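You operate a simulated robot arm through the tools that you are given. There is no shell and no other tool. Be economical: measure what you need, move in short steps, check, and stop when the job is done.

The job below is to be done with a simulated two-armed robot. You get a single attempt, and the scene is never put back.

JOB
Fetch the jar from the top of the long table and set it on the bead band there. Then put the place card labelled "Hugo" from the top of the long table on the top of the blue counter. Then put the white cap on the oblong pendant. Then open the purple drawer, put the purple stopper from the inside of the purple drawer on the white pendant, then shut the drawer. Then put the L order card from the top of the wooden counter on the upper right shelf of the green bench. Then open the white flap. The order counts. Set down upright: place card, order card.

Only the result counts: the job must be done as asked and must still hold three seconds after the hand-in. Knocking over, shifting, dropping, spilling or breaking anything else fails it. Lids that push on must go on centred and level and be pressed home; caps that screw on are set level and turned clockwise until they are tight.

ROBOT AND FRAMES
Two 7-joint arms with two-finger parallel grippers on one trunk, on a base that drives. Base frame: it is fixed to the floor where the robot stands at the start and does not move with it; the origin is under the middle of the robot, x ahead of it, y to its left, z up; the surface under the hand at the start is at about z = 740. Lengths are in mm, angles in degrees, forces in N, time in s.
The left shoulder is at the start at [30, 119, 985], the right one opposite. With the tool pointing down near the work surface each hand reaches from about 240 to 680 mm from the robot's upright axis, wherever it stands, measured 20 degrees to its own side. Places, roughly: bead band (15x7x1 cm) [500, 300, 700]; jar [500, 250, 750]; oblong pendant (6x5x3 cm) [0, 2300, 900]; order card [750, 2500, 1000]; place card [750, 250, 750]; purple drawer [1800, 2500, 700]; purple stopper (3x3x2 cm) [1900, 2400, 700]; top of the blue counter [-500, 2500, 900]; upper right shelf of the green bench [-1500, 600, 400]; white cap (3x3x2 cm) [2200, 2500, 900]; white flap [-1500, 0, 1000]; white pendant (6x7x2 cm) [1300, -1600, 700]. Payload 3.43 kg a hand.
The tool frame of a hand sits at the grasp point between the pads (the TCP): z along the fingers, y along the line on which they close. The tips reach 30 mm beyond it. Largest opening 94 mm; finger width 28, thickness 10; the body of the gripper, 50 by 96 mm, starts 55 mm behind the TCP.
Orientation is told as [roll, pitch, yaw] about the base's x, y, z axes, in that order, counted from this pose: with the fingers straight down and closing along the base's y, the tool's x points along the base's -x, its y along +y and its z along -z.

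CONTROLS
- The arms move only by the tool apply_moves. It takes "left_commands", "right_commands" or both (then of equal length, played together; a hand with none holds still); each is a list of rows, each a list of 3 entries, a list of its own where there are three numbers: the turn, a rotation vector about the tool's x, y, z in units of 4 degrees (1.0 is 4 degrees), then the shift along the tool's x, y, z in units of 25 mm (1.0 is 25 mm), then the gripper command, from -1 (shut) to 1 (fully open), values between in proportion. In form: [[[ax, ay, az], [x, y, z], claw], ...]. A call has 1 to 20 rows; each row shifts and turns the commanded pose from where the row before left it, along the tool's axes as they then stand. A call with a number of a shift or a turn outside -1 to 1 is refused whole. Each row takes 0.2 s and may step no farther than 50 mm and 8.6 degrees from the row before; otherwise, or with a gripper value out of range, the whole call is refused. Where a pose cannot be reached the arm comes as near as it can. A force on the tool above 40 N (or 10 N above the force at the start of the call, whichever is more), or a blocked arm, ends the call early, and 0.2 s more pass. Each finger travels about 72 mm/s and halts on what it meets, pressing with about 43 N; the grip force reading is that of the motor and also rises with nothing between the fingers. The clock runs only during rows and for 0.2 s after the last one: add rows that do not move to give the fingers time. The reply holds the time, the measured pose of the TCP, the force on the tool along the base axes, the opening and the grip force, in the units named above and with some noise, with the torque about the TCP (base axes, N m) and any sound that the robot's microphone picked up.
- Cameras (640 x 400 px; columns grow to the right, rows downward): "scene" is now at [40.4, 17.7, 1684.3]; the picture's right is [0.26, -0.97, 0.00], its down [-0.80, -0.21, -0.56] and it looks along [0.55, 0.14, -0.83] (base axes); focal length 281 px, centre (320, 200). "left" rides on the left gripper at [76, -14, -102] in its tool frame; the picture's right is [0.18, 0.98, 0.00], its down [-0.75, 0.14, -0.64] and it looks along [-0.63, 0.12, 0.77] (tool axes); focal length 243 px, centre (320, 200). "right" rides on the right gripper at [76, 14, -103] in its tool frame; the picture's right is [-0.18, 0.98, 0.00], its down [-0.75, -0.14, -0.64] and it looks along [-0.63, -0.12, 0.77] (tool axes); focal length 243 px, centre (320, 200). There is no depth. A picture from a camera that has moved, and an enlarged one, comes with that camera's place and axes in the base frame and with its lens.
- capture(camera): a new picture of that camera. No time passes.
- move_column(by): slides the trunk up (or, below 0, down) by that many mm; the arms and the scene camera ride with it, the base frame stays. It gives what a move gives, with no picture.
- base_move(legs): drives the robot by 1 to 6 legs, each [ahead, turn to the left] in mm and degrees, along the robot's own axes; the way and the turn of a leg run together, so that a leg with both is an arc; at most 1500 mm and 180 degrees a leg. The arms and the cameras ride along, it lands a little off, and it stops where it bumps. It gives what a move gives.
- turn_head(pan, tilt): turns the head with the scene camera to pan (to the left, within 143 degrees either way) and tilt (down, from -29 to 69), counted from straight ahead of the robot. It gives what a move gives.
- enlarge(camera, box): a new picture of the part [left, top, right, bottom] of that camera's present view, enlarged. No time passes.
- hand_in(): hands the job in; it is judged then, once.

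Go step by step. Nothing tells you exact positions but the pictures and the camera data: compare them with the known pose of the tool, close in by small moves and look again before you grip or let go. The budget is 196 turns and 192 pictures, counting those below and the enlarged ones. Unless the task says otherwise, let go and move clear before handing in.

The tools are called after "Emit:" as name(argument=value, ...) on one line, values as JSON. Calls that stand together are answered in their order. apply_moves: Moves the arms, as the interface text tells. Its arguments: {"type":"object","properties":{"left_commands":{"type":"array","items":{"type":"array"}},"right_commands":{"type":"array","items":{"type":"array"}}},"required":[]} The other tools are called the same way: move_column (by) slides the trunk up or down; base_move (legs) drives the base; turn_head (pan, tilt) turns the head that bears the scene camera; capture (camera) takes a picture; enlarge (camera, box) takes an enlarged picture of a part of a camera's view; hand_in () hands the job in.

At the start:

```text
t: 0.0
left_tcp_pos: [404.2, 396.6, 1008.0]
left_orientation: [0.0, 0.0, 0.0]
left_contact_force: [-0.4, 0.1, -0.8]
left_wrist_torque: [0.02, -0.01, -0.03]
left_grip_width: 94.2
left_grip_force: 0.0
right_tcp_pos: [362.9, -11.8, 1011.3]
right_orientation: [0.0, 0.0, 0.0]
right_contact_force: [0.4, 0.3, -0.1]
right_wrist_torque: [0.03, 0.0, -0.03]
right_grip_width: 93.9
right_grip_force: 0.1
trunk travel left (down, up): [-250.0, 160.0]
robot x, y, heading: [2.7, 0.8, 0.2]
head pan, tilt: [14.8, 55.6]
```

scene: 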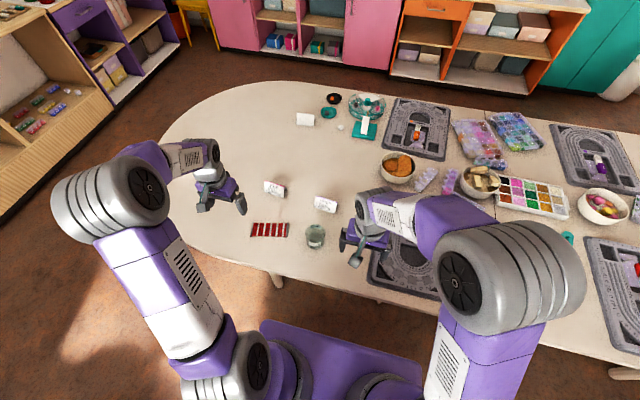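
right: 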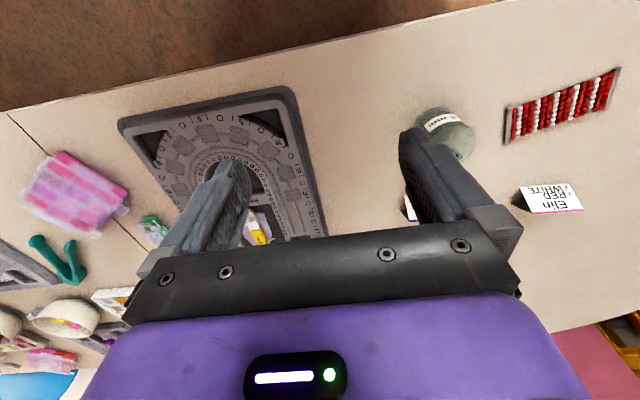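
left: 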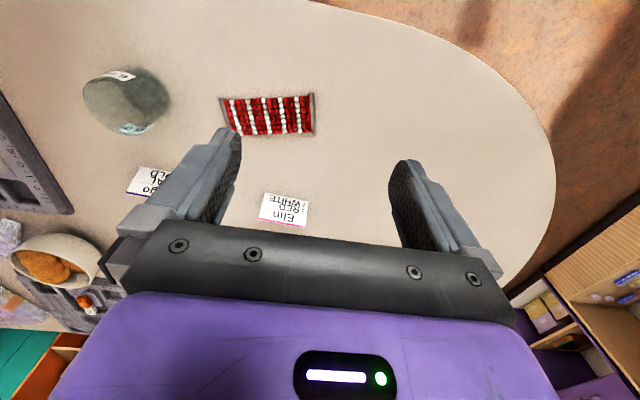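

I see the jar and the red bead band near the table edge, plus several cards. I'll look closer to read them.

Emit:
enlarge(camera="scene", box=[230, 80, 390, 260])

Emit:
enlarge(camera="left", box=[60, 40, 340, 240])

```text
2.22 times, centred on (310, 170) of scene
camera zoom: at [40.4, 17.7, 1684.3], right [0.26, -0.97, 0.0], down [-0.8, -0.21, -0.56], along [0.55, 0.14, -0.83], focal length 624 px, centre (342, 267)
```

zoom: 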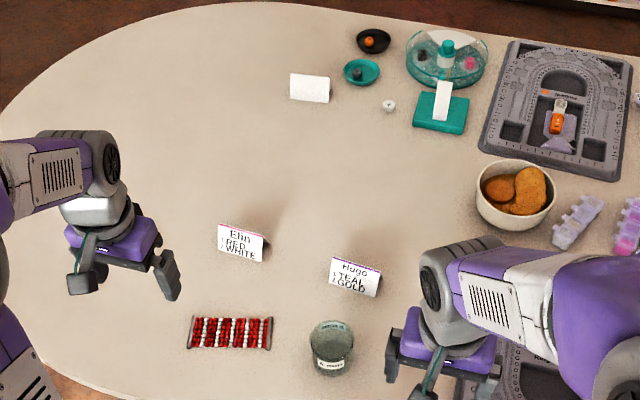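

```text
2.00 times, centred on (200, 140) of left
camera zoom: at [327.3, 382.0, 1111.8], right [-0.18, 0.98, 0.0], down [0.75, 0.14, 0.64], along [0.63, 0.12, -0.77], focal length 485 px, centre (560, 320)
```

zoom: 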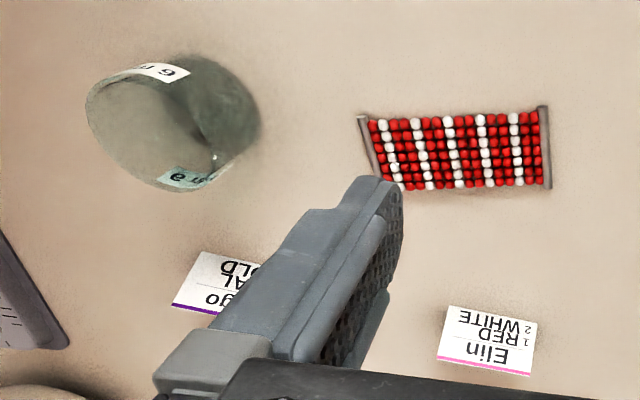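

The card with Hugo on it is near [632,147], the jar near [492,152] and the band near [482,330]. I'll bring the left hand above the jar and move the right hand out of the way.

Emit:
apply_moves(left_commands=[[[0, 0, 0], [-0.34, -0.99, 0.2], 1], [[0, 0, 0], [-0.34, -0.99, 0.2], 1], [[0, 0, 0], [-0.34, -0.99, 0.2], 1], [[0, 0, 0], [-0.34, -0.99, 0.2], 1], [[0, 0, 0], [-0.34, -0.99, 0.2], 1], [[0, 0, 0], [-0.34, -0.99, 0.2], 1], [[0, 0, 0], [-0.34, -0.99, 0.2], 1], [[0, 0, 0], [-0.34, -0.99, 0.2], 1], [[0, 0, 0], [-0.34, -0.99, 0.2], 1], [[0, 0, 0], [-0.34, -0.99, 0.2], 1]], right_commands=[[[0, 0, 0], [0.2, -0.9, 0], 1], [[0, 0, 0], [0.2, -0.9, 0], 1], [[0, 0, 0], [0.2, -0.9, 0], 1], [[0, 0, 0], [0.2, -0.9, 0], 1], [[0, 0, 0], [0.2, -0.9, 0], 1], [[0, 0, 0], [0.2, -0.9, 0], 1], [[0, 0, 0], [0, -0.9, 0], 1], [[0, 0, 0], [0, -0.9, 0], 1], [[0, 0, 0], [0, -0.9, 0], 1], [[0, 0, 0], [0, 0, 0], 1]])

Emit:
capture(camera="left")

Emit:
capture(camera="scene")

```text
t: 2.2
left_tcp_pos: [489.3, 148.7, 959.3]
left_orientation: [0.0, 0.0, -0.1]
left_contact_force: [-0.5, -0.9, -0.5]
left_wrist_torque: [-0.01, -0.03, -0.03]
left_grip_width: 94.1
left_grip_force: 0.0
right_tcp_pos: [333.8, -213.8, 1010.6]
right_orientation: [0.1, 0.0, 0.0]
right_contact_force: [0.6, 0.2, -0.3]
right_wrist_torque: [-0.01, 0.03, 0.02]
right_grip_width: 94.1
right_grip_force: 0.0
trunk travel left (down, up): [-250.0, 160.0]
robot x, y, heading: [0.1, -0.7, 0.3]
head pan, tilt: [14.8, 55.6]
```

```text
186 pictures are left
camera left: at [412.9, 134.6, 1061.4], right [-0.18, 0.98, 0.0], down [0.75, 0.14, 0.64], along [0.63, 0.12, -0.77], focal length 243 px, centre (320, 200)
```

left: 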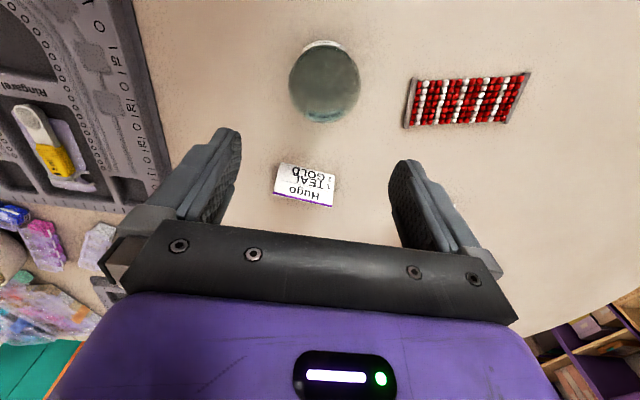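

```text
185 pictures are left
camera scene: at [40.8, 17.4, 1684.3], right [0.26, -0.97, 0.0], down [-0.8, -0.21, -0.56], along [0.55, 0.14, -0.83], focal length 281 px, centre (320, 200)
```

scene: 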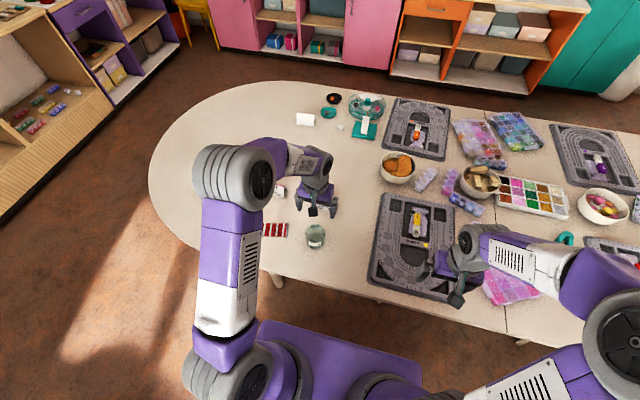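

The jar stands near [481,150]. I'll lower the hand closer and check.

Emit:
apply_moves(left_commands=[[[0, 0, 0], [0.15, 0.05, 1], 1], [[0, 0, 0], [0.15, 0, 1], 1], [[0, 0, 0], [0, 0, 0.8], 1], [[0, 0, 0], [0, 0, 0], 1]])

Emit:
capture(camera="left")

Emit:
enlarge(camera="scene", box=[240, 160, 400, 260])

```text
t: 3.2
left_tcp_pos: [481.7, 149.2, 888.4]
left_orientation: [0.0, 0.0, 0.1]
left_contact_force: [0.5, -0.3, 0.3]
left_wrist_torque: [0.02, 0.0, 0.03]
left_grip_width: 94.1
left_grip_force: 0.0
right_tcp_pos: [333.1, -213.4, 1010.9]
right_orientation: [0.0, 0.1, 0.1]
right_contact_force: [0.0, 0.4, -0.5]
right_wrist_torque: [-0.01, 0.02, 0.01]
right_grip_width: 94.0
right_grip_force: 0.0
trunk travel left (down, up): [-250.0, 160.0]
robot x, y, heading: [-1.5, 0.7, 0.0]
head pan, tilt: [14.8, 55.6]
```

```text
184 pictures are left
camera left: at [405.3, 134.7, 992.4], right [-0.18, 0.98, 0.0], down [0.75, 0.14, 0.64], along [0.63, 0.12, -0.77], focal length 243 px, centre (320, 200)
```

left: 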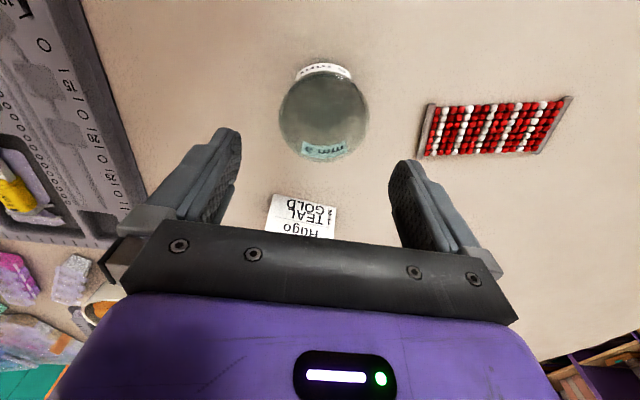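

```text
4.00 times, centred on (320, 210) of scene
camera zoom: at [40.0, 17.7, 1684.3], right [0.26, -0.97, 0.0], down [-0.8, -0.21, -0.57], along [0.55, 0.14, -0.82], focal length 1124 px, centre (320, 160)
```

zoom: 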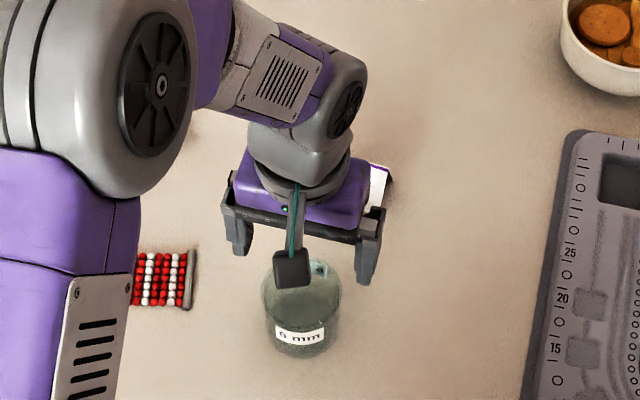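

Estimates agree: the jar is near [480,153]. I'll descend around it.

Emit:
apply_moves(left_commands=[[[0, 0, 0], [0.06, 0.15, 1], 1], [[0, 0, 0], [0, 0, 1], 1], [[0, 0, 0], [0, 0, 0], 1]])

Emit:
capture(camera="left")

Emit:
enlarge(camera="scene", box=[270, 185, 366, 245])

```text
t: 4.0
left_tcp_pos: [479.6, 154.1, 839.0]
left_orientation: [-0.1, 0.0, 0.0]
left_contact_force: [0.2, -0.5, 0.2]
left_wrist_torque: [0.01, 0.0, -0.01]
left_grip_width: 93.9
left_grip_force: 0.0
right_tcp_pos: [333.5, -213.6, 1011.0]
right_orientation: [0.0, 0.0, 0.0]
right_contact_force: [0.3, 0.6, 0.3]
right_wrist_torque: [0.0, -0.01, -0.01]
right_grip_width: 94.1
right_grip_force: 0.1
trunk travel left (down, up): [-250.0, 160.0]
robot x, y, heading: [4.5, 1.1, -0.2]
head pan, tilt: [14.8, 55.6]
```

```text
182 pictures are left
camera left: at [403.7, 139.4, 942.3], right [-0.18, 0.98, 0.0], down [0.75, 0.14, 0.64], along [0.63, 0.12, -0.77], focal length 243 px, centre (320, 200)
```

left: 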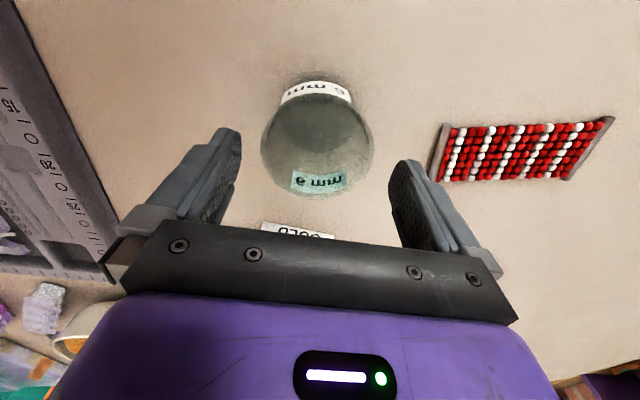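

```text
6.67 times, centred on (318, 215) of scene
camera zoom: at [40.2, 17.8, 1684.3], right [0.26, -0.97, 0.0], down [-0.8, -0.21, -0.57], along [0.55, 0.14, -0.82], focal length 1873 px, centre (333, 100)
```

zoom: 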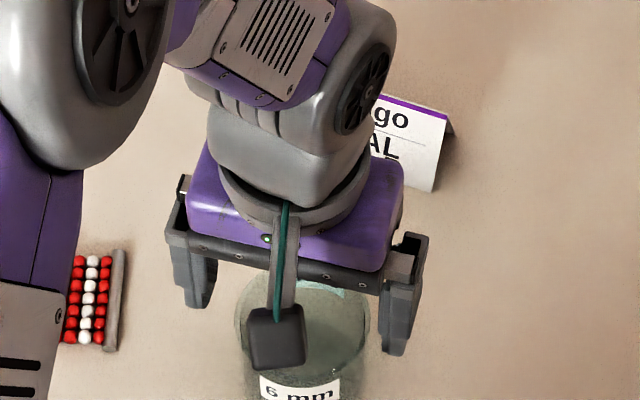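

Alignment is good. I'll descend and grip.

Emit:
apply_moves(left_commands=[[[0, 0, 0], [0, 0, 1], 1], [[0, 0, 0], [0, 0, 1], 1], [[0, 0, 0], [0, 0, 0], 1], [[0, 0, 0], [0, 0, 0], -0.2], [[0, 0, 0], [0, 0, 0], -0.6], [[0, 0, 0], [0, 0, 0], -0.8], [[0, 0, 0], [0, 0, 0], -0.8]])

Emit:
capture(camera="left")

```text
t: 5.6
left_tcp_pos: [480.7, 153.2, 788.8]
left_orientation: [0.0, 0.0, 0.0]
left_contact_force: [0.1, -0.5, 0.5]
left_wrist_torque: [0.0, 0.0, -0.03]
left_grip_width: 70.1
left_grip_force: 42.9
right_tcp_pos: [334.0, -215.0, 1010.6]
right_orientation: [0.0, 0.0, 0.0]
right_contact_force: [-0.7, 0.4, 0.0]
right_wrist_torque: [0.0, -0.01, 0.01]
right_grip_width: 94.0
right_grip_force: 0.1
trunk travel left (down, up): [-250.0, 160.0]
robot x, y, heading: [2.5, 2.0, -0.1]
head pan, tilt: [14.8, 55.6]
```

```text
180 pictures are left
camera left: at [404.2, 138.2, 891.6], right [-0.18, 0.98, 0.0], down [0.75, 0.14, 0.64], along [0.63, 0.12, -0.77], focal length 243 px, centre (320, 200)
```

left: 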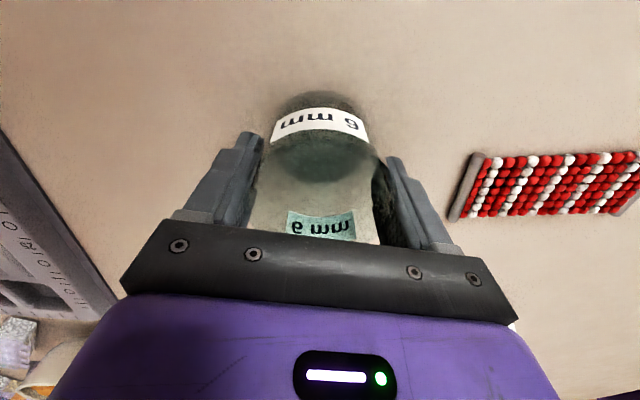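

The jar is gripped. I'll lift it and carry it over to the band near [479,335].

Emit:
apply_moves(left_commands=[[[0, 0, 0], [0, 0, -1], -0.8], [[0, 0, 0], [0, 0, -1], -0.8], [[0, 0, 0], [0, 0.6, -0.6], -0.8], [[0, 0, 0], [0, 1, 0], -0.8], [[0, 0, 0], [0, 1, 0], -0.8], [[0, 0, 0], [0, 1, 0], -0.8], [[0, 0, 0], [0, 1, 0], -0.8], [[0, 0, 0], [0, 1, 0], -0.8], [[0, 0, 0], [0, 1, 0], -0.8], [[0, 0, 0], [0, 0.68, 0], -0.8], [[0, 0, 0], [0, 0, 0], -0.8]])

Emit:
capture(camera="left")

Emit:
enlarge(camera="scene", box=[220, 180, 348, 260])

```text
t: 8.0
left_tcp_pos: [480.0, 335.1, 853.1]
left_orientation: [0.0, 0.0, -0.1]
left_contact_force: [0.2, 0.4, -1.2]
left_wrist_torque: [0.01, -0.01, 0.03]
left_grip_width: 70.0
left_grip_force: 42.9
right_tcp_pos: [333.9, -215.1, 1011.3]
right_orientation: [-0.1, 0.1, -0.1]
right_contact_force: [0.6, 0.5, 0.1]
right_wrist_torque: [-0.01, 0.05, 0.03]
right_grip_width: 93.6
right_grip_force: 0.0
trunk travel left (down, up): [-250.0, 160.0]
robot x, y, heading: [0.9, 1.1, 0.2]
head pan, tilt: [14.8, 55.6]
```

```text
179 pictures are left
camera left: at [403.3, 320.9, 956.7], right [-0.18, 0.98, 0.0], down [0.75, 0.14, 0.64], along [0.63, 0.12, -0.77], focal length 243 px, centre (320, 200)
```

left: 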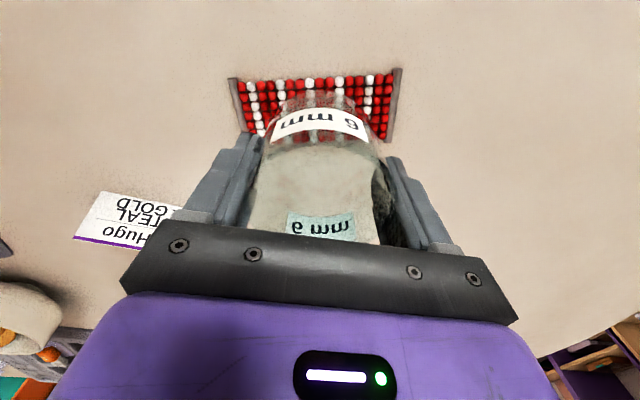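

```text
5.00 times, centred on (284, 220) of scene
camera zoom: at [40.5, 17.5, 1684.3], right [0.26, -0.97, 0.0], down [-0.8, -0.21, -0.56], along [0.55, 0.14, -0.83], focal length 1404 px, centre (500, 100)
```

zoom: 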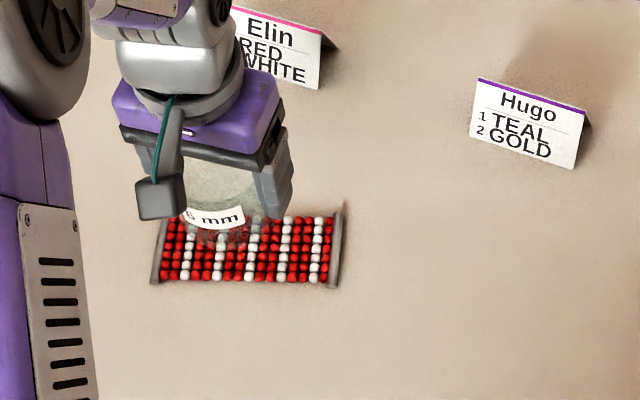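

The band centre works out at about [481,329]. I'll shift slightly and lower until contact.

Emit:
apply_moves(left_commands=[[[0, 0, 0], [-0.04, -0.24, 1], -0.8], [[0, 0, 0], [0, 0, 0.8], -0.8], [[0, 0, 0], [0, 0, 0.12], -0.8], [[0, 0, 0], [0, 0, 0], -0.8]])

Emit:
enlarge(camera="scene", box=[220, 180, 348, 260])

Emit:
capture(camera="left")

```text
t: 9.0
left_tcp_pos: [479.4, 329.6, 806.5]
left_orientation: [0.0, 0.1, 0.0]
left_contact_force: [0.6, 0.3, -0.8]
left_wrist_torque: [0.01, -0.04, -0.02]
left_grip_width: 69.7
left_grip_force: 43.5
right_tcp_pos: [334.2, -214.1, 1010.2]
right_orientation: [-0.1, 0.0, 0.0]
right_contact_force: [-0.3, 0.7, -0.4]
right_wrist_torque: [0.02, 0.02, 0.01]
right_grip_width: 94.2
right_grip_force: 0.0
trunk travel left (down, up): [-250.0, 160.0]
robot x, y, heading: [2.2, -0.4, -0.2]
head pan, tilt: [14.8, 55.6]
```

```text
5.00 times, centred on (284, 220) of scene
camera zoom: at [40.5, 17.8, 1684.3], right [0.26, -0.97, 0.0], down [-0.8, -0.21, -0.56], along [0.55, 0.14, -0.83], focal length 1404 px, centre (500, 100)
```

zoom: 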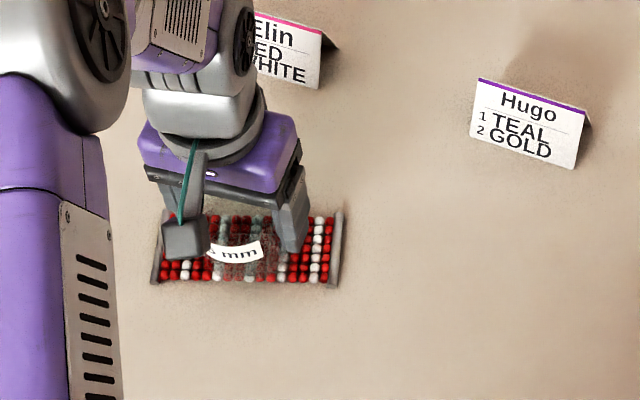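

```text
176 pictures are left
camera left: at [403.9, 315.0, 909.4], right [-0.18, 0.98, 0.0], down [0.75, 0.14, 0.64], along [0.63, 0.12, -0.77], focal length 243 px, centre (320, 200)
```

left: 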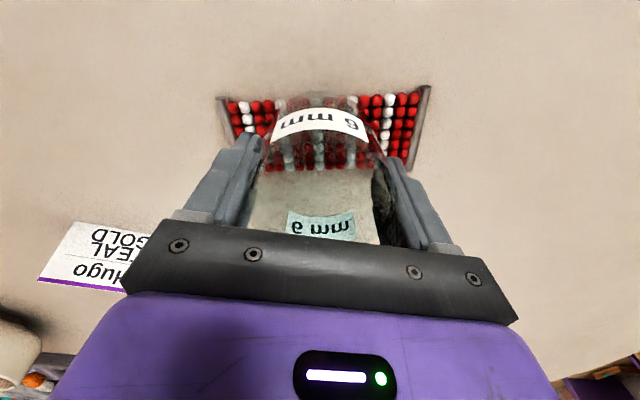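

It's centred on the band. I'll lower gently until it touches.

Emit:
apply_moves(left_commands=[[[0, 0, 0], [0, 0, 0.1], -0.8], [[0, 0, 0], [0, 0, 0.1], -0.8], [[0, 0, 0], [0, 0, 0], -0.8]])

```text
t: 9.8
left_tcp_pos: [480.8, 328.5, 800.7]
left_orientation: [0.1, 0.0, 0.0]
left_contact_force: [0.0, -0.1, 0.2]
left_wrist_torque: [-0.02, 0.02, 0.0]
left_grip_width: 70.1
left_grip_force: 42.7
right_tcp_pos: [334.0, -213.3, 1011.4]
right_orientation: [0.0, 0.0, 0.1]
right_contact_force: [0.2, 0.2, 0.0]
right_wrist_torque: [-0.02, -0.02, 0.01]
right_grip_width: 93.9
right_grip_force: 0.0
trunk travel left (down, up): [-250.0, 160.0]
robot x, y, heading: [2.0, -0.5, -0.2]
head pan, tilt: [14.8, 55.6]
```

Emit:
apply_moves(left_commands=[[[0, 0, 0], [0, 0, 0.06], -0.8], [[0, 0, 0], [0, 0, 0.06], -0.8], [[0, 0, 0], [0, 0, 0], -0.8]])

```text
t: 10.6
left_tcp_pos: [480.4, 329.6, 797.9]
left_orientation: [0.1, 0.0, 0.0]
left_contact_force: [0.4, 0.7, -1.4]
left_wrist_torque: [0.02, 0.0, -0.06]
left_grip_width: 70.0
left_grip_force: 43.0
right_tcp_pos: [334.3, -214.5, 1011.4]
right_orientation: [0.0, 0.0, -0.1]
right_contact_force: [-0.9, -0.5, -1.4]
right_wrist_torque: [-0.03, 0.0, 0.0]
right_grip_width: 93.9
right_grip_force: 0.1
trunk travel left (down, up): [-250.0, 160.0]
robot x, y, heading: [-0.7, -1.9, -0.1]
head pan, tilt: [14.8, 55.6]
```

No contact yet, so I'll continue in tiny steps.

Emit:
apply_moves(left_commands=[[[0, 0, 0], [0, 0, 0.05], -0.8], [[0, 0, 0], [0, 0, 0.05], -0.8], [[0, 0, 0], [0, 0, 0], -0.8]])

```text
t: 11.4
left_tcp_pos: [479.9, 328.7, 794.5]
left_orientation: [0.0, -0.1, 0.0]
left_contact_force: [-0.9, 1.9, 8.6]
left_wrist_torque: [0.07, 0.11, 0.02]
left_grip_width: 70.0
left_grip_force: 42.8
right_tcp_pos: [333.8, -214.6, 1011.6]
right_orientation: [0.0, -0.1, 0.0]
right_contact_force: [-0.5, 0.1, -0.2]
right_wrist_torque: [0.02, 0.06, -0.01]
right_grip_width: 94.2
right_grip_force: 0.0
trunk travel left (down, up): [-250.0, 160.0]
robot x, y, heading: [-0.4, 2.8, -0.0]
head pan, tilt: [14.8, 55.6]
```

Contact at 8.6 N. I'll release and rise.

Emit:
apply_moves(left_commands=[[[0, 0, 0], [0, 0, 0], 0], [[0, 0, 0], [0, 0, 0], 0.6], [[0, 0, 0], [0, 0, 0], 1], [[0, 0, 0], [0, 0, 0], 1], [[0, 0, 0], [0, 0, -0.6], 1], [[0, 0, 0], [0, 0, -1], 1], [[0, 0, 0], [0, 0, -1], 1], [[0, 0, 0], [0, 0, -1], 1], [[0, 0, 0], [0, 0, -1], 1], [[0, 0, 0], [0, 0, 0], 1]])

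Emit:
enlarge(camera="scene", box=[220, 160, 380, 260])

Emit:
capture(camera="left")

```text
t: 13.6
left_tcp_pos: [481.9, 329.8, 908.7]
left_orientation: [-0.1, 0.0, 0.0]
left_contact_force: [0.6, 0.2, -0.2]
left_wrist_torque: [0.0, -0.03, -0.01]
left_grip_width: 94.3
left_grip_force: 0.1
right_tcp_pos: [333.4, -214.8, 1009.4]
right_orientation: [0.0, 0.0, 0.0]
right_contact_force: [0.3, 0.3, 0.1]
right_wrist_torque: [0.0, 0.02, 0.01]
right_grip_width: 94.2
right_grip_force: 0.0
trunk travel left (down, up): [-250.0, 160.0]
robot x, y, heading: [0.7, 3.9, 0.2]
head pan, tilt: [14.8, 55.6]
```

```text
4.00 times, centred on (300, 210) of scene
camera zoom: at [40.7, 17.8, 1684.3], right [0.26, -0.97, 0.0], down [-0.8, -0.21, -0.56], along [0.55, 0.14, -0.83], focal length 1124 px, centre (400, 160)
```

zoom: 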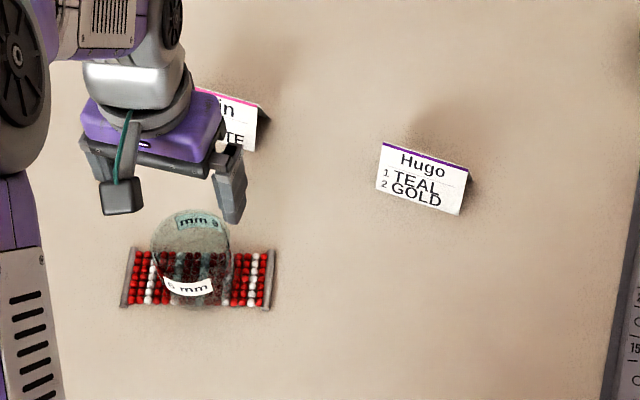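

```text
174 pictures are left
camera left: at [405.0, 315.4, 1013.4], right [-0.18, 0.98, 0.0], down [0.75, 0.14, 0.64], along [0.63, 0.12, -0.77], focal length 243 px, centre (320, 200)
```

left: 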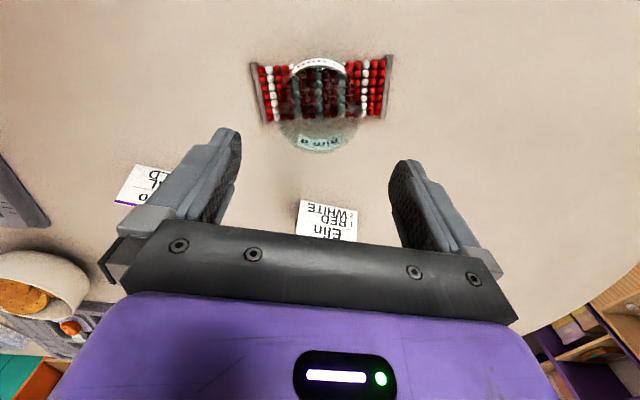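

The jar is on the band. Next is Hugo's tent card near [650,148]; I'll move over it and turn the hand to close along x.

Emit:
apply_moves(left_commands=[[[0, 0, 0], [-0.95, -1, -0.3], 1], [[0, 0, 0], [-0.95, -1, -0.3], 1], [[0, 0, 0], [-0.95, -1, -0.3], 1], [[0, 0, 0], [-0.95, -1, -0.3], 1], [[0, 0, 0], [-0.95, -1, -0.3], 1], [[0, 0, 0], [-0.95, -1, -0.3], 1], [[0, 0, 0], [-0.95, -1, 0], 1], [[0, 0, -1], [0, 0, 0], 1], [[0, 0, -1], [0, 0, 0], 1], [[0, 0, -1], [0, 0, 0], 1], [[0, 0, -1], [0, 0, 0], 1], [[0, 0, -1], [0, 0, 0], 1], [[0, 0, -1], [0, 0, 0], 1], [[0, 0, -1], [0, 0, 0], 1], [[0, 0, -1], [0, 0, 0], 1], [[0, 0, -1], [0, 0, 0], 1], [[0, 0, -1], [0, 0, 0], 1], [[0, 0, -1], [0, 0, 0], 1], [[0, 0, -1], [0, 0, 0], 1]])

Emit:
apply_moves(left_commands=[[[0, 0, -1], [0, 0, 0], 1], [[0, 0, -1], [0, 0, 0], 1], [[0, 0, -1], [0, 0, 0], 1], [[0, 0, -1], [0, 0, 0], 1], [[0, 0, -1], [0, 0, 0], 1], [[0, 0, -1], [0, 0, 0], 1], [[0, 0, -1], [0, 0, 0], 1], [[0, 0, -1], [0, 0, 0], 1], [[0, 0, -1], [0, 0, 0], 1], [[0, 0, -1], [0, 0, 0], 1], [[0, 0, -0.5], [0, 0, 0], 1]])

Emit:
capture(camera="left")

Emit:
capture(camera="scene")

```text
t: 17.6
left_tcp_pos: [646.7, 154.3, 955.7]
left_orientation: [0.1, 0.0, 48.1]
left_contact_force: [-0.6, -0.2, 0.0]
left_wrist_torque: [-0.03, 0.0, -0.04]
left_grip_width: 93.8
left_grip_force: 0.2
right_tcp_pos: [333.3, -214.4, 1011.5]
right_orientation: [0.0, 0.1, 0.0]
right_contact_force: [0.0, 0.5, 0.3]
right_wrist_torque: [0.02, 0.01, 0.03]
right_grip_width: 93.9
right_grip_force: 0.0
trunk travel left (down, up): [-250.0, 160.0]
robot x, y, heading: [-3.3, -2.4, -0.1]
head pan, tilt: [14.8, 55.6]
```

```text
t: 20.0
left_tcp_pos: [646.5, 154.0, 956.3]
left_orientation: [0.0, 0.0, 90.1]
left_contact_force: [0.0, -0.3, -0.2]
left_wrist_torque: [-0.02, 0.01, -0.01]
left_grip_width: 94.1
left_grip_force: 0.1
right_tcp_pos: [334.4, -213.5, 1011.6]
right_orientation: [0.0, -0.1, -0.1]
right_contact_force: [0.6, -0.2, 0.0]
right_wrist_torque: [0.05, -0.01, -0.01]
right_grip_width: 94.0
right_grip_force: 0.0
trunk travel left (down, up): [-250.0, 160.0]
robot x, y, heading: [1.9, 1.9, 0.0]
head pan, tilt: [14.8, 55.6]
```

```text
173 pictures are left
camera left: at [661.5, 77.7, 1058.4], right [-0.98, -0.19, 0.0], down [-0.14, 0.75, 0.64], along [-0.12, 0.63, -0.77], focal length 243 px, centre (320, 200)
```

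left: 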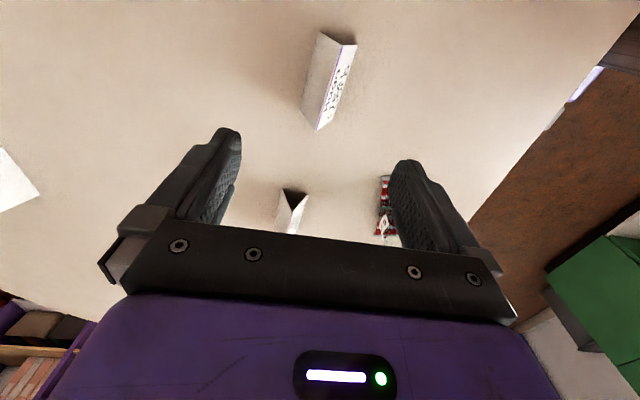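

```text
172 pictures are left
camera scene: at [40.4, 17.7, 1684.3], right [0.26, -0.97, 0.0], down [-0.8, -0.21, -0.56], along [0.55, 0.14, -0.83], focal length 281 px, centre (320, 200)
```

scene: 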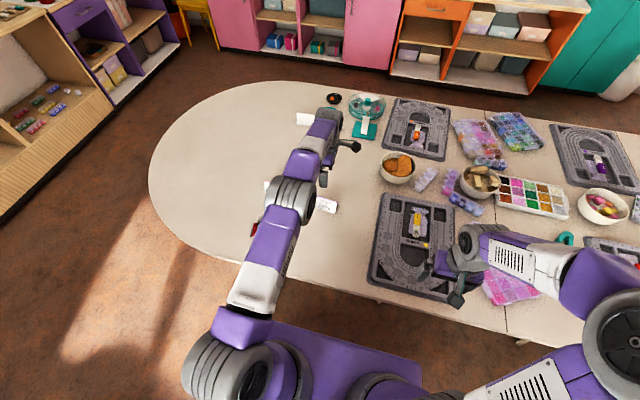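

Emit:
enlarge(camera="left", box=[264, 10, 392, 140])

```text
3.08 times, centred on (328, 75) of left
camera zoom: at [661.5, 77.7, 1058.4], right [-0.98, -0.19, 0.0], down [-0.14, 0.75, 0.64], along [-0.12, 0.63, -0.77], focal length 746 px, centre (295, 585)
```

zoom: 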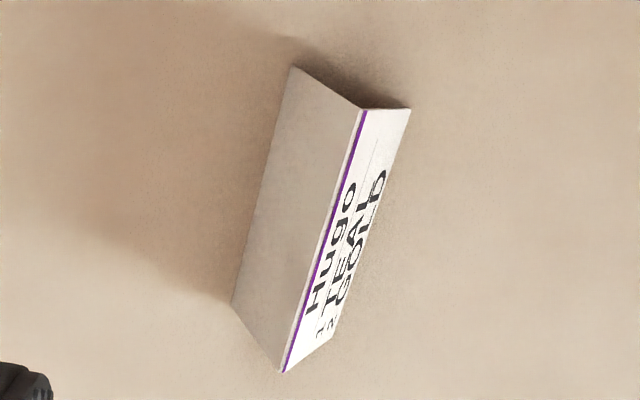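

The tent card's centre is about [639,151]. It is 86 mm long (close to y, rotated about -5°), with a 45 mm base and 51 mm height. Gripping its ends is the safest, so I'll turn back to yaw about -5.

Emit:
apply_moves(left_commands=[[[0, 0, 1], [0, 0, 0], 1], [[0, 0, 1], [0, 0, 0], 1], [[0, 0, 1], [0, 0, 0], 1], [[0, 0, 1], [0, 0, 0], 1], [[0, 0, 1], [0, 0, 0], 1], [[0, 0, 1], [0, 0, 0], 1], [[0, 0, 1], [0, 0, 0], 1], [[0, 0, 1], [0, 0, 0], 1], [[0, 0, 1], [0, 0, 0], 1], [[0, 0, 1], [0, 0, 0], 1], [[0, 0, 1], [0, 0, 0], 1], [[0, 0, 1], [0, 0, 0], 1], [[0, 0, 1], [0, 0, 0], 1], [[0, 0, 1], [0, 0, 0], 1], [[0, 0, 1], [0, 0, 0], 1], [[0, 0, 1], [0, 0, 0], 1], [[0, 0, 1], [0, 0, 0], 1], [[0, 0, 1], [0, 0, 0], 1], [[0, 0, 1], [0, 0, 0], 1], [[0, 0, 1], [0, 0, 0], 1]])

Emit:
apply_moves(left_commands=[[[0, 0, 1], [0, 0, 0], 1], [[0, 0, 1], [0, 0, 0], 1], [[0, 0, 1], [0, 0, 0], 1], [[0, 0, 0.8], [0, 0, 0], 1], [[0, 0, 0], [0.26, -0.12, 0.8], 1], [[0, 0, 0], [0, 0, 0.8], 1], [[0, 0, 0], [0, 0, 0], 1]])

Emit:
capture(camera="left")

Emit:
enlarge(camera="scene", box=[280, 160, 376, 220])

```text
t: 24.2
left_tcp_pos: [647.5, 154.3, 955.4]
left_orientation: [0.0, 0.0, 9.9]
left_contact_force: [0.6, -0.8, -1.0]
left_wrist_torque: [0.02, -0.02, -0.01]
left_grip_width: 94.1
left_grip_force: 0.1
right_tcp_pos: [333.4, -214.2, 1010.1]
right_orientation: [0.0, 0.0, -0.1]
right_contact_force: [0.5, -0.4, 0.2]
right_wrist_torque: [0.01, 0.0, 0.02]
right_grip_width: 94.0
right_grip_force: 0.1
trunk travel left (down, up): [-250.0, 160.0]
robot x, y, heading: [0.3, -3.3, 0.0]
head pan, tilt: [14.8, 55.6]
```

```text
t: 25.8
left_tcp_pos: [640.4, 152.8, 915.2]
left_orientation: [-0.1, -0.1, -5.1]
left_contact_force: [0.2, -0.6, 0.2]
left_wrist_torque: [-0.02, -0.03, -0.03]
left_grip_width: 94.0
left_grip_force: 0.0
right_tcp_pos: [334.0, -214.1, 1010.3]
right_orientation: [0.0, -0.1, 0.1]
right_contact_force: [0.8, -0.8, 0.3]
right_wrist_torque: [0.02, 0.02, 0.02]
right_grip_width: 94.1
right_grip_force: 0.1
trunk travel left (down, up): [-250.0, 160.0]
robot x, y, heading: [-1.0, 3.9, -0.0]
head pan, tilt: [14.8, 55.6]
```

```text
170 pictures are left
camera left: at [562.9, 145.0, 1018.1], right [-0.09, 1.0, 0.0], down [0.76, 0.07, 0.64], along [0.64, 0.06, -0.77], focal length 243 px, centre (320, 200)
```

left: 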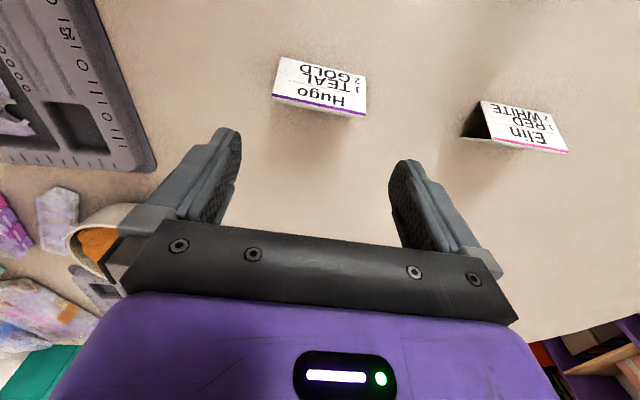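

```text
6.67 times, centred on (328, 190) of scene
camera zoom: at [40.0, 17.6, 1684.3], right [0.26, -0.97, 0.0], down [-0.8, -0.21, -0.57], along [0.55, 0.14, -0.82], focal length 1873 px, centre (267, 267)
```

zoom: 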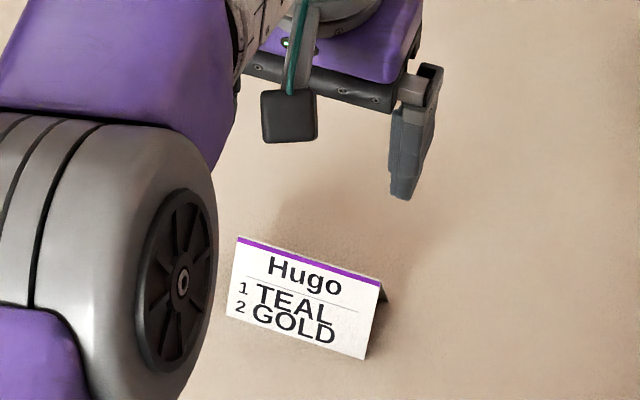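

Card yaw is about -6.8° with its ridge centre at [641,153]. I'll correct and descend partway.

Emit:
apply_moves(left_commands=[[[0, 0, 0.42], [0, 0, 1], 1], [[0, 0, 0], [0, 0, 1], 1], [[0, 0, 0], [0, 0, 0], 1]])

Emit:
enlarge(camera="left", box=[210, 60, 430, 260])

```text
t: 26.6
left_tcp_pos: [640.9, 150.5, 864.9]
left_orientation: [-0.1, 0.0, -6.9]
left_contact_force: [-0.1, 0.4, 0.3]
left_wrist_torque: [0.01, 0.02, -0.04]
left_grip_width: 93.9
left_grip_force: 0.1
right_tcp_pos: [333.4, -214.0, 1010.9]
right_orientation: [0.1, 0.0, -0.1]
right_contact_force: [0.4, 0.3, 0.3]
right_wrist_torque: [0.02, 0.02, 0.0]
right_grip_width: 93.9
right_grip_force: 0.0
trunk travel left (down, up): [-250.0, 160.0]
robot x, y, heading: [2.4, 0.1, 0.1]
head pan, tilt: [14.8, 55.6]
```

```text
2.00 times, centred on (320, 160) of left
camera zoom: at [562.7, 145.5, 968.8], right [-0.07, 1.0, 0.0], down [0.76, 0.05, 0.64], along [0.64, 0.04, -0.77], focal length 485 px, centre (320, 280)
```

zoom: 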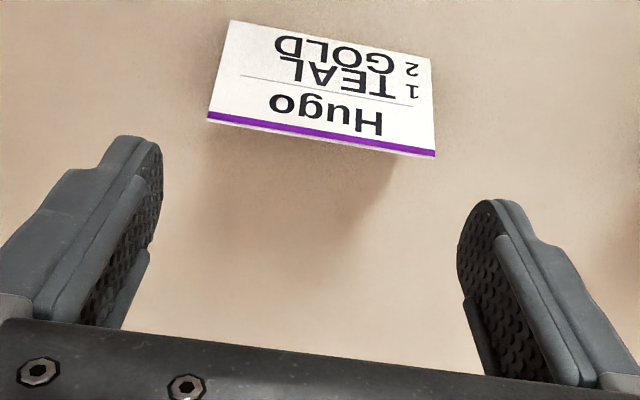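

Emit:
apply_moves(left_commands=[[[0, 0, 0], [0, 0.06, 0.7], 1], [[0, 0, 0], [0, 0, 0.6], 1], [[0, 0, 0], [0, 0, 0], 1]])

Emit:
enlarge(camera="left", box=[210, 60, 430, 260])

```text
t: 27.4
left_tcp_pos: [640.2, 153.6, 832.9]
left_orientation: [0.0, 0.0, -6.9]
left_contact_force: [1.1, 0.1, 0.5]
left_wrist_torque: [-0.02, -0.01, -0.01]
left_grip_width: 94.2
left_grip_force: 0.0
right_tcp_pos: [334.0, -214.1, 1011.0]
right_orientation: [0.1, 0.0, 0.0]
right_contact_force: [-0.1, 0.4, 0.1]
right_wrist_torque: [0.04, 0.01, 0.01]
right_grip_width: 94.0
right_grip_force: 0.1
trunk travel left (down, up): [-250.0, 160.0]
robot x, y, heading: [-1.1, -0.3, -0.2]
head pan, tilt: [14.8, 55.6]
```

```text
2.00 times, centred on (320, 160) of left
camera zoom: at [562.9, 148.4, 935.8], right [-0.06, 1.0, 0.0], down [0.76, 0.05, 0.64], along [0.64, 0.04, -0.77], focal length 485 px, centre (320, 280)
```

zoom: 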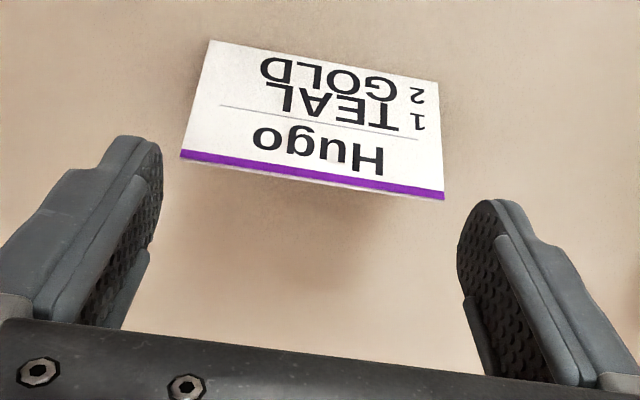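

Emit:
apply_moves(left_commands=[[[0, 0, -0.3], [0.21, -0.05, 0.1], 1], [[0, 0, 0], [0, 0, 0], 1]])

Emit:
enlarge(camera="left", box=[210, 60, 430, 260])

```text
t: 28.0
left_tcp_pos: [634.3, 153.9, 831.4]
left_orientation: [0.0, 0.0, -5.6]
left_contact_force: [0.0, -0.2, -0.4]
left_wrist_torque: [0.0, 0.03, -0.01]
left_grip_width: 94.1
left_grip_force: 0.0
right_tcp_pos: [335.0, -213.6, 1010.0]
right_orientation: [0.0, 0.0, 0.0]
right_contact_force: [-0.8, 0.1, -0.1]
right_wrist_torque: [0.0, -0.04, 0.02]
right_grip_width: 94.1
right_grip_force: 0.1
trunk travel left (down, up): [-250.0, 160.0]
robot x, y, heading: [-1.5, -1.6, 0.1]
head pan, tilt: [14.8, 55.6]
```

```text
2.00 times, centred on (320, 160) of left
camera zoom: at [557.6, 146.8, 933.8], right [-0.09, 1.0, 0.0], down [0.76, 0.07, 0.64], along [0.64, 0.06, -0.77], focal length 485 px, centre (320, 280)
```

zoom: 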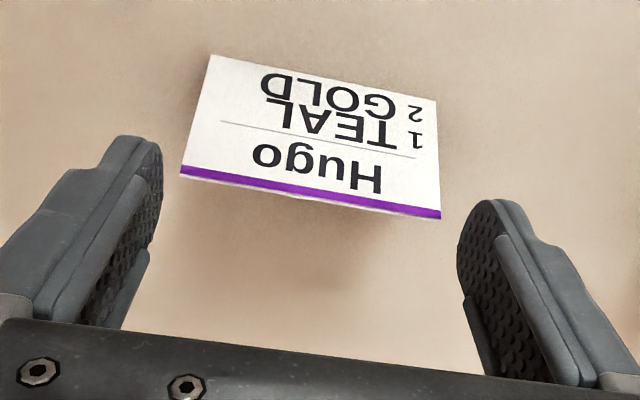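

Emit:
apply_moves(left_commands=[[[0, 0, 0], [0, -0.07, 0.3], 1], [[0, 0, 0], [0, 0, 0.3], 1], [[0, 0, 0], [0, 0, 0], 1]])

Emit:
enlarge(camera="left", box=[210, 60, 430, 260])

```text
t: 28.8
left_tcp_pos: [636.5, 151.0, 815.3]
left_orientation: [-0.1, 0.0, -5.8]
left_contact_force: [0.0, 0.6, -0.7]
left_wrist_torque: [-0.01, 0.04, 0.02]
left_grip_width: 94.2
left_grip_force: 0.1
right_tcp_pos: [334.0, -212.3, 1010.3]
right_orientation: [0.1, 0.0, 0.0]
right_contact_force: [-0.1, 0.4, 0.1]
right_wrist_torque: [0.02, -0.03, 0.01]
right_grip_width: 94.1
right_grip_force: 0.2
trunk travel left (down, up): [-250.0, 160.0]
robot x, y, heading: [2.0, 0.2, 0.2]
head pan, tilt: [14.8, 55.6]
```

```text
2.00 times, centred on (320, 160) of left
camera zoom: at [557.7, 144.9, 919.3], right [-0.09, 1.0, 0.0], down [0.76, 0.07, 0.64], along [0.64, 0.06, -0.77], focal length 485 px, centre (320, 280)
```

zoom: 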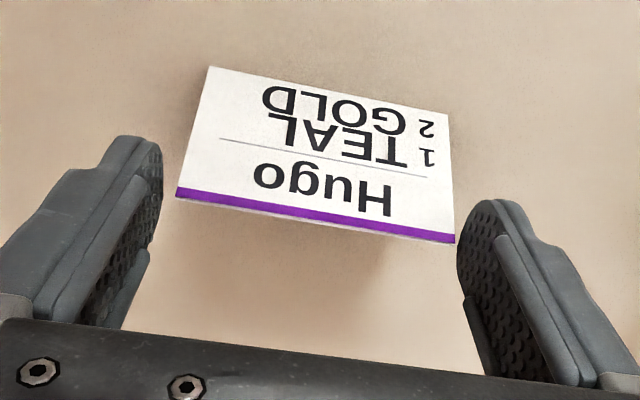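

Centred. I'll descend to grip height and close on the ends.

Emit:
apply_moves(left_commands=[[[0, 0, 0], [0, 0, 0.5], 1], [[0, 0, 0], [0, 0, 0.5], 1], [[0, 0, 0], [0, 0, 0.4], 1], [[0, 0, 0], [0, 0, 0], 1], [[0, 0, 0], [0, 0, 0], 0.8], [[0, 0, 0], [0, 0, 0], 0.5], [[0, 0, 0], [0, 0, 0], 0.4], [[0, 0, 0], [0, 0, 0], 0.4]])

Emit:
capture(camera="left")

```text
t: 30.6
left_tcp_pos: [636.6, 151.8, 779.8]
left_orientation: [0.0, 0.1, -5.6]
left_contact_force: [-0.3, -0.2, 0.9]
left_wrist_torque: [0.06, -0.03, 0.03]
left_grip_width: 87.2
left_grip_force: 43.1
right_tcp_pos: [334.4, -212.5, 1011.3]
right_orientation: [-0.1, 0.0, 0.1]
right_contact_force: [-0.3, 0.5, -0.2]
right_wrist_torque: [0.01, 0.02, -0.01]
right_grip_width: 93.6
right_grip_force: 0.1
trunk travel left (down, up): [-250.0, 160.0]
robot x, y, heading: [-1.9, -0.2, -0.0]
head pan, tilt: [14.8, 55.6]
```

```text
164 pictures are left
camera left: at [557.9, 144.8, 882.7], right [-0.09, 1.0, 0.0], down [0.76, 0.07, 0.64], along [0.64, 0.05, -0.77], focal length 243 px, centre (320, 200)
```

left: 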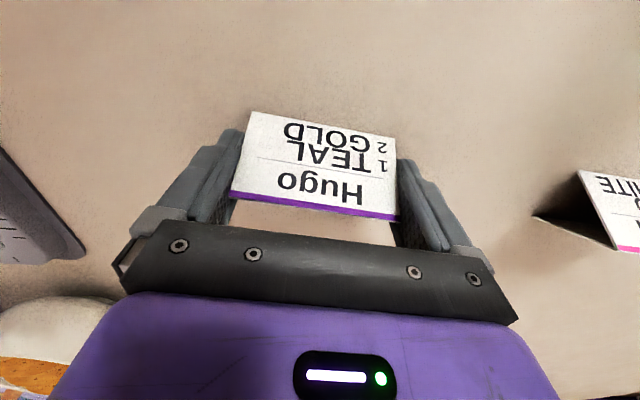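

Gripped at 87 mm. I'll lift and tuck the arm in for driving.

Emit:
apply_moves(left_commands=[[[0, 0, 0], [0, 0, -0.5], 0.4], [[0, 0, 0], [0, 0, -1], 0.4], [[0, 0, 0], [0, 0, -1], 0.4], [[0, 0, 0], [0, 0, -1], 0.4], [[0, 0, 0], [0, 0, -1], 0.4], [[0, 0, 0], [0, 0, -1], 0.4], [[0, 0, 0], [0, 0, -1], 0.4], [[0, 0, 0], [0, 0, -1], 0.4], [[0, 0, 0], [0, 0, -1], 0.4], [[0, 0, 0], [1, 0.5, -0.5], 0.4], [[0, 0, 0], [1, 0.5, 0], 0.4], [[0, 0, 0], [1, 0.5, 0], 0.4], [[0, 0, 0], [1, 0.5, 0], 0.4], [[0, 0, 0], [1, 0.5, 0], 0.4], [[0, 0, 0], [1, 0.5, 0], 0.4], [[0, 0, 0], [1, 0.5, 0], 0.4], [[0, 0, 0], [1, 0.5, 0], 0.4], [[0, 0, 0], [1, 0.5, 0], 0.4], [[0, 0, 0], [1, 0.5, 0], 0.4]])

Emit:
turn_head(pan=70, tilt=30)

Emit:
capture(camera="scene")

Emit:
capture(camera="left")

```text
t: 34.6
left_tcp_pos: [622.7, 322.9, 1035.7]
left_orientation: [-0.1, 0.1, -5.7]
left_contact_force: [0.0, 0.9, -0.6]
left_wrist_torque: [0.0, 0.01, 0.0]
left_grip_width: 87.1
left_grip_force: 43.1
left hand out of reach, approached as far as the arm can: row 2, 3, 4, 7, 10, 11, 12, 13, 14, 15, 16, 17, 18, 19
right_tcp_pos: [333.0, -212.7, 1011.8]
right_orientation: [0.0, 0.0, 0.0]
right_contact_force: [-0.3, -0.3, -0.3]
right_wrist_torque: [-0.02, 0.04, -0.01]
right_grip_width: 93.8
right_grip_force: 0.0
trunk travel left (down, up): [-250.0, 160.0]
robot x, y, heading: [1.5, 2.0, -0.1]
head pan, tilt: [14.8, 55.6]
```

```text
t: 35.8
left_tcp_pos: [622.9, 322.2, 1035.1]
left_orientation: [-0.1, 0.1, -5.7]
left_contact_force: [0.2, -0.6, 0.7]
left_wrist_torque: [0.03, 0.01, -0.01]
left_grip_width: 87.1
left_grip_force: 42.8
right_tcp_pos: [333.4, -214.7, 1011.1]
right_orientation: [0.0, 0.0, -0.1]
right_contact_force: [-0.5, -1.0, -0.6]
right_wrist_torque: [0.01, 0.0, 0.02]
right_grip_width: 93.8
right_grip_force: 0.1
trunk travel left (down, up): [-250.0, 160.0]
robot x, y, heading: [0.9, 0.6, 0.2]
head pan, tilt: [70.0, 30.0]
```

```text
163 pictures are left
camera scene: at [2.3, 84.4, 1721.0], right [0.94, -0.34, 0.0], down [-0.17, -0.47, -0.87], along [0.3, 0.81, -0.5], focal length 281 px, centre (320, 200)
```

scene: 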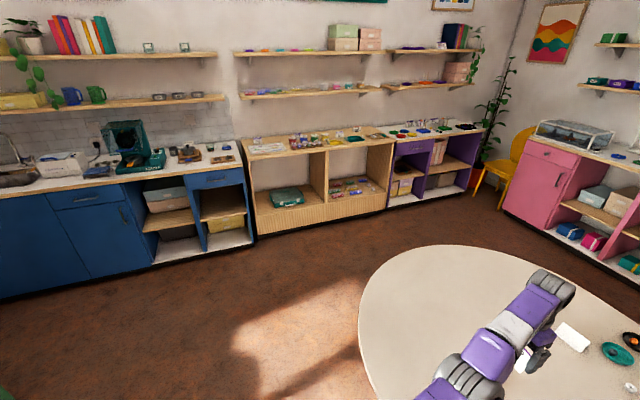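

```text
162 pictures are left
camera left: at [545.7, 314.8, 1139.0], right [-0.09, 1.0, 0.0], down [0.77, 0.07, 0.64], along [0.64, 0.05, -0.77], focal length 243 px, centre (320, 200)
```

left: 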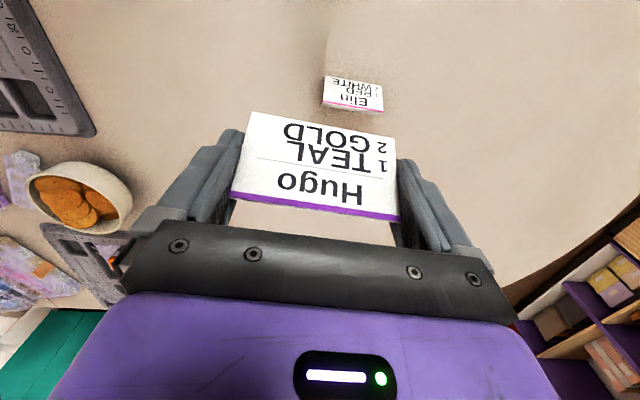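

The arm is stretched out with the card still secure. I'll retract it.

Emit:
apply_moves(left_commands=[[[0, 0, 0], [1, 0, 0.3], 0.4], [[0, 0, 0], [1, 0, 0.3], 0.4], [[0, 0, 0], [1, 0, 0], 0.4], [[0, 0, 0], [1, 0, 0], 0.4], [[0, 0, 0], [1, 0, 0], 0.4], [[0, 0, 0], [1, 0, 0], 0.4], [[0, 0, 0], [1, 0, 0], 0.4], [[0, 0, 0], [1, 0, 0], 0.4], [[0, 0, 0], [0.6, 0, 0], 0.4], [[0, 0, 0], [0, 0, 0], 0.4]])

Emit:
enlarge(camera="scene", box=[0, 100, 320, 300])

Emit:
enlarge(camera="scene", box=[240, 80, 560, 280])

```text
t: 38.0
left_tcp_pos: [595.3, 398.6, 1053.0]
left_orientation: [0.0, 0.1, -5.7]
left_contact_force: [0.0, -0.2, -0.1]
left_wrist_torque: [0.0, 0.04, 0.01]
left_grip_width: 86.8
left_grip_force: 43.5
left hand out of reach, approached as far as the arm can: row 1, 2, 3, 4, 5, 6, 7, 8, 9
right_tcp_pos: [334.1, -215.3, 1010.3]
right_orientation: [0.0, 0.0, 0.0]
right_contact_force: [-0.1, 0.8, 0.2]
right_wrist_torque: [-0.01, 0.0, -0.01]
right_grip_width: 93.9
right_grip_force: 0.1
trunk travel left (down, up): [-250.0, 160.0]
robot x, y, heading: [-1.0, -0.8, 0.0]
head pan, tilt: [70.0, 30.0]
```

```text
2.00 times, centred on (160, 200) of scene
camera zoom: at [2.3, 84.3, 1721.1], right [0.94, -0.34, 0.0], down [-0.17, -0.47, -0.87], along [0.3, 0.81, -0.5], focal length 562 px, centre (640, 200)
```

zoom: 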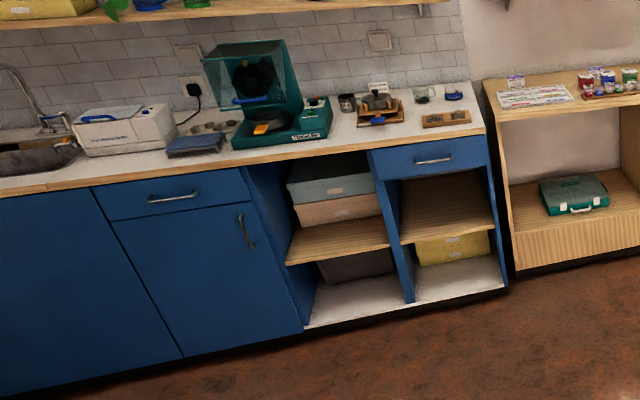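

```text
2.00 times, centred on (400, 180) of scene
camera zoom: at [2.3, 84.3, 1721.1], right [0.94, -0.34, 0.0], down [-0.17, -0.47, -0.87], along [0.3, 0.81, -0.5], focal length 562 px, centre (160, 240)
```

zoom: 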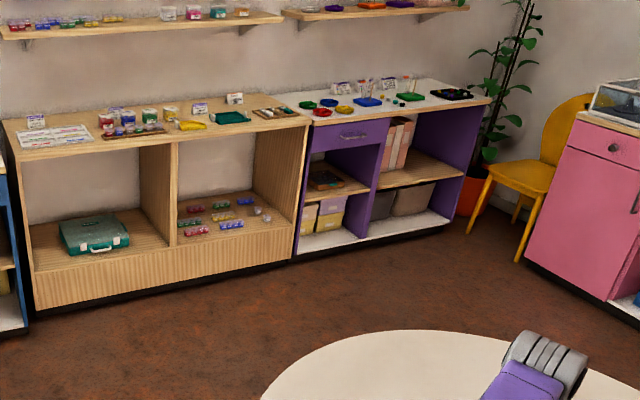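

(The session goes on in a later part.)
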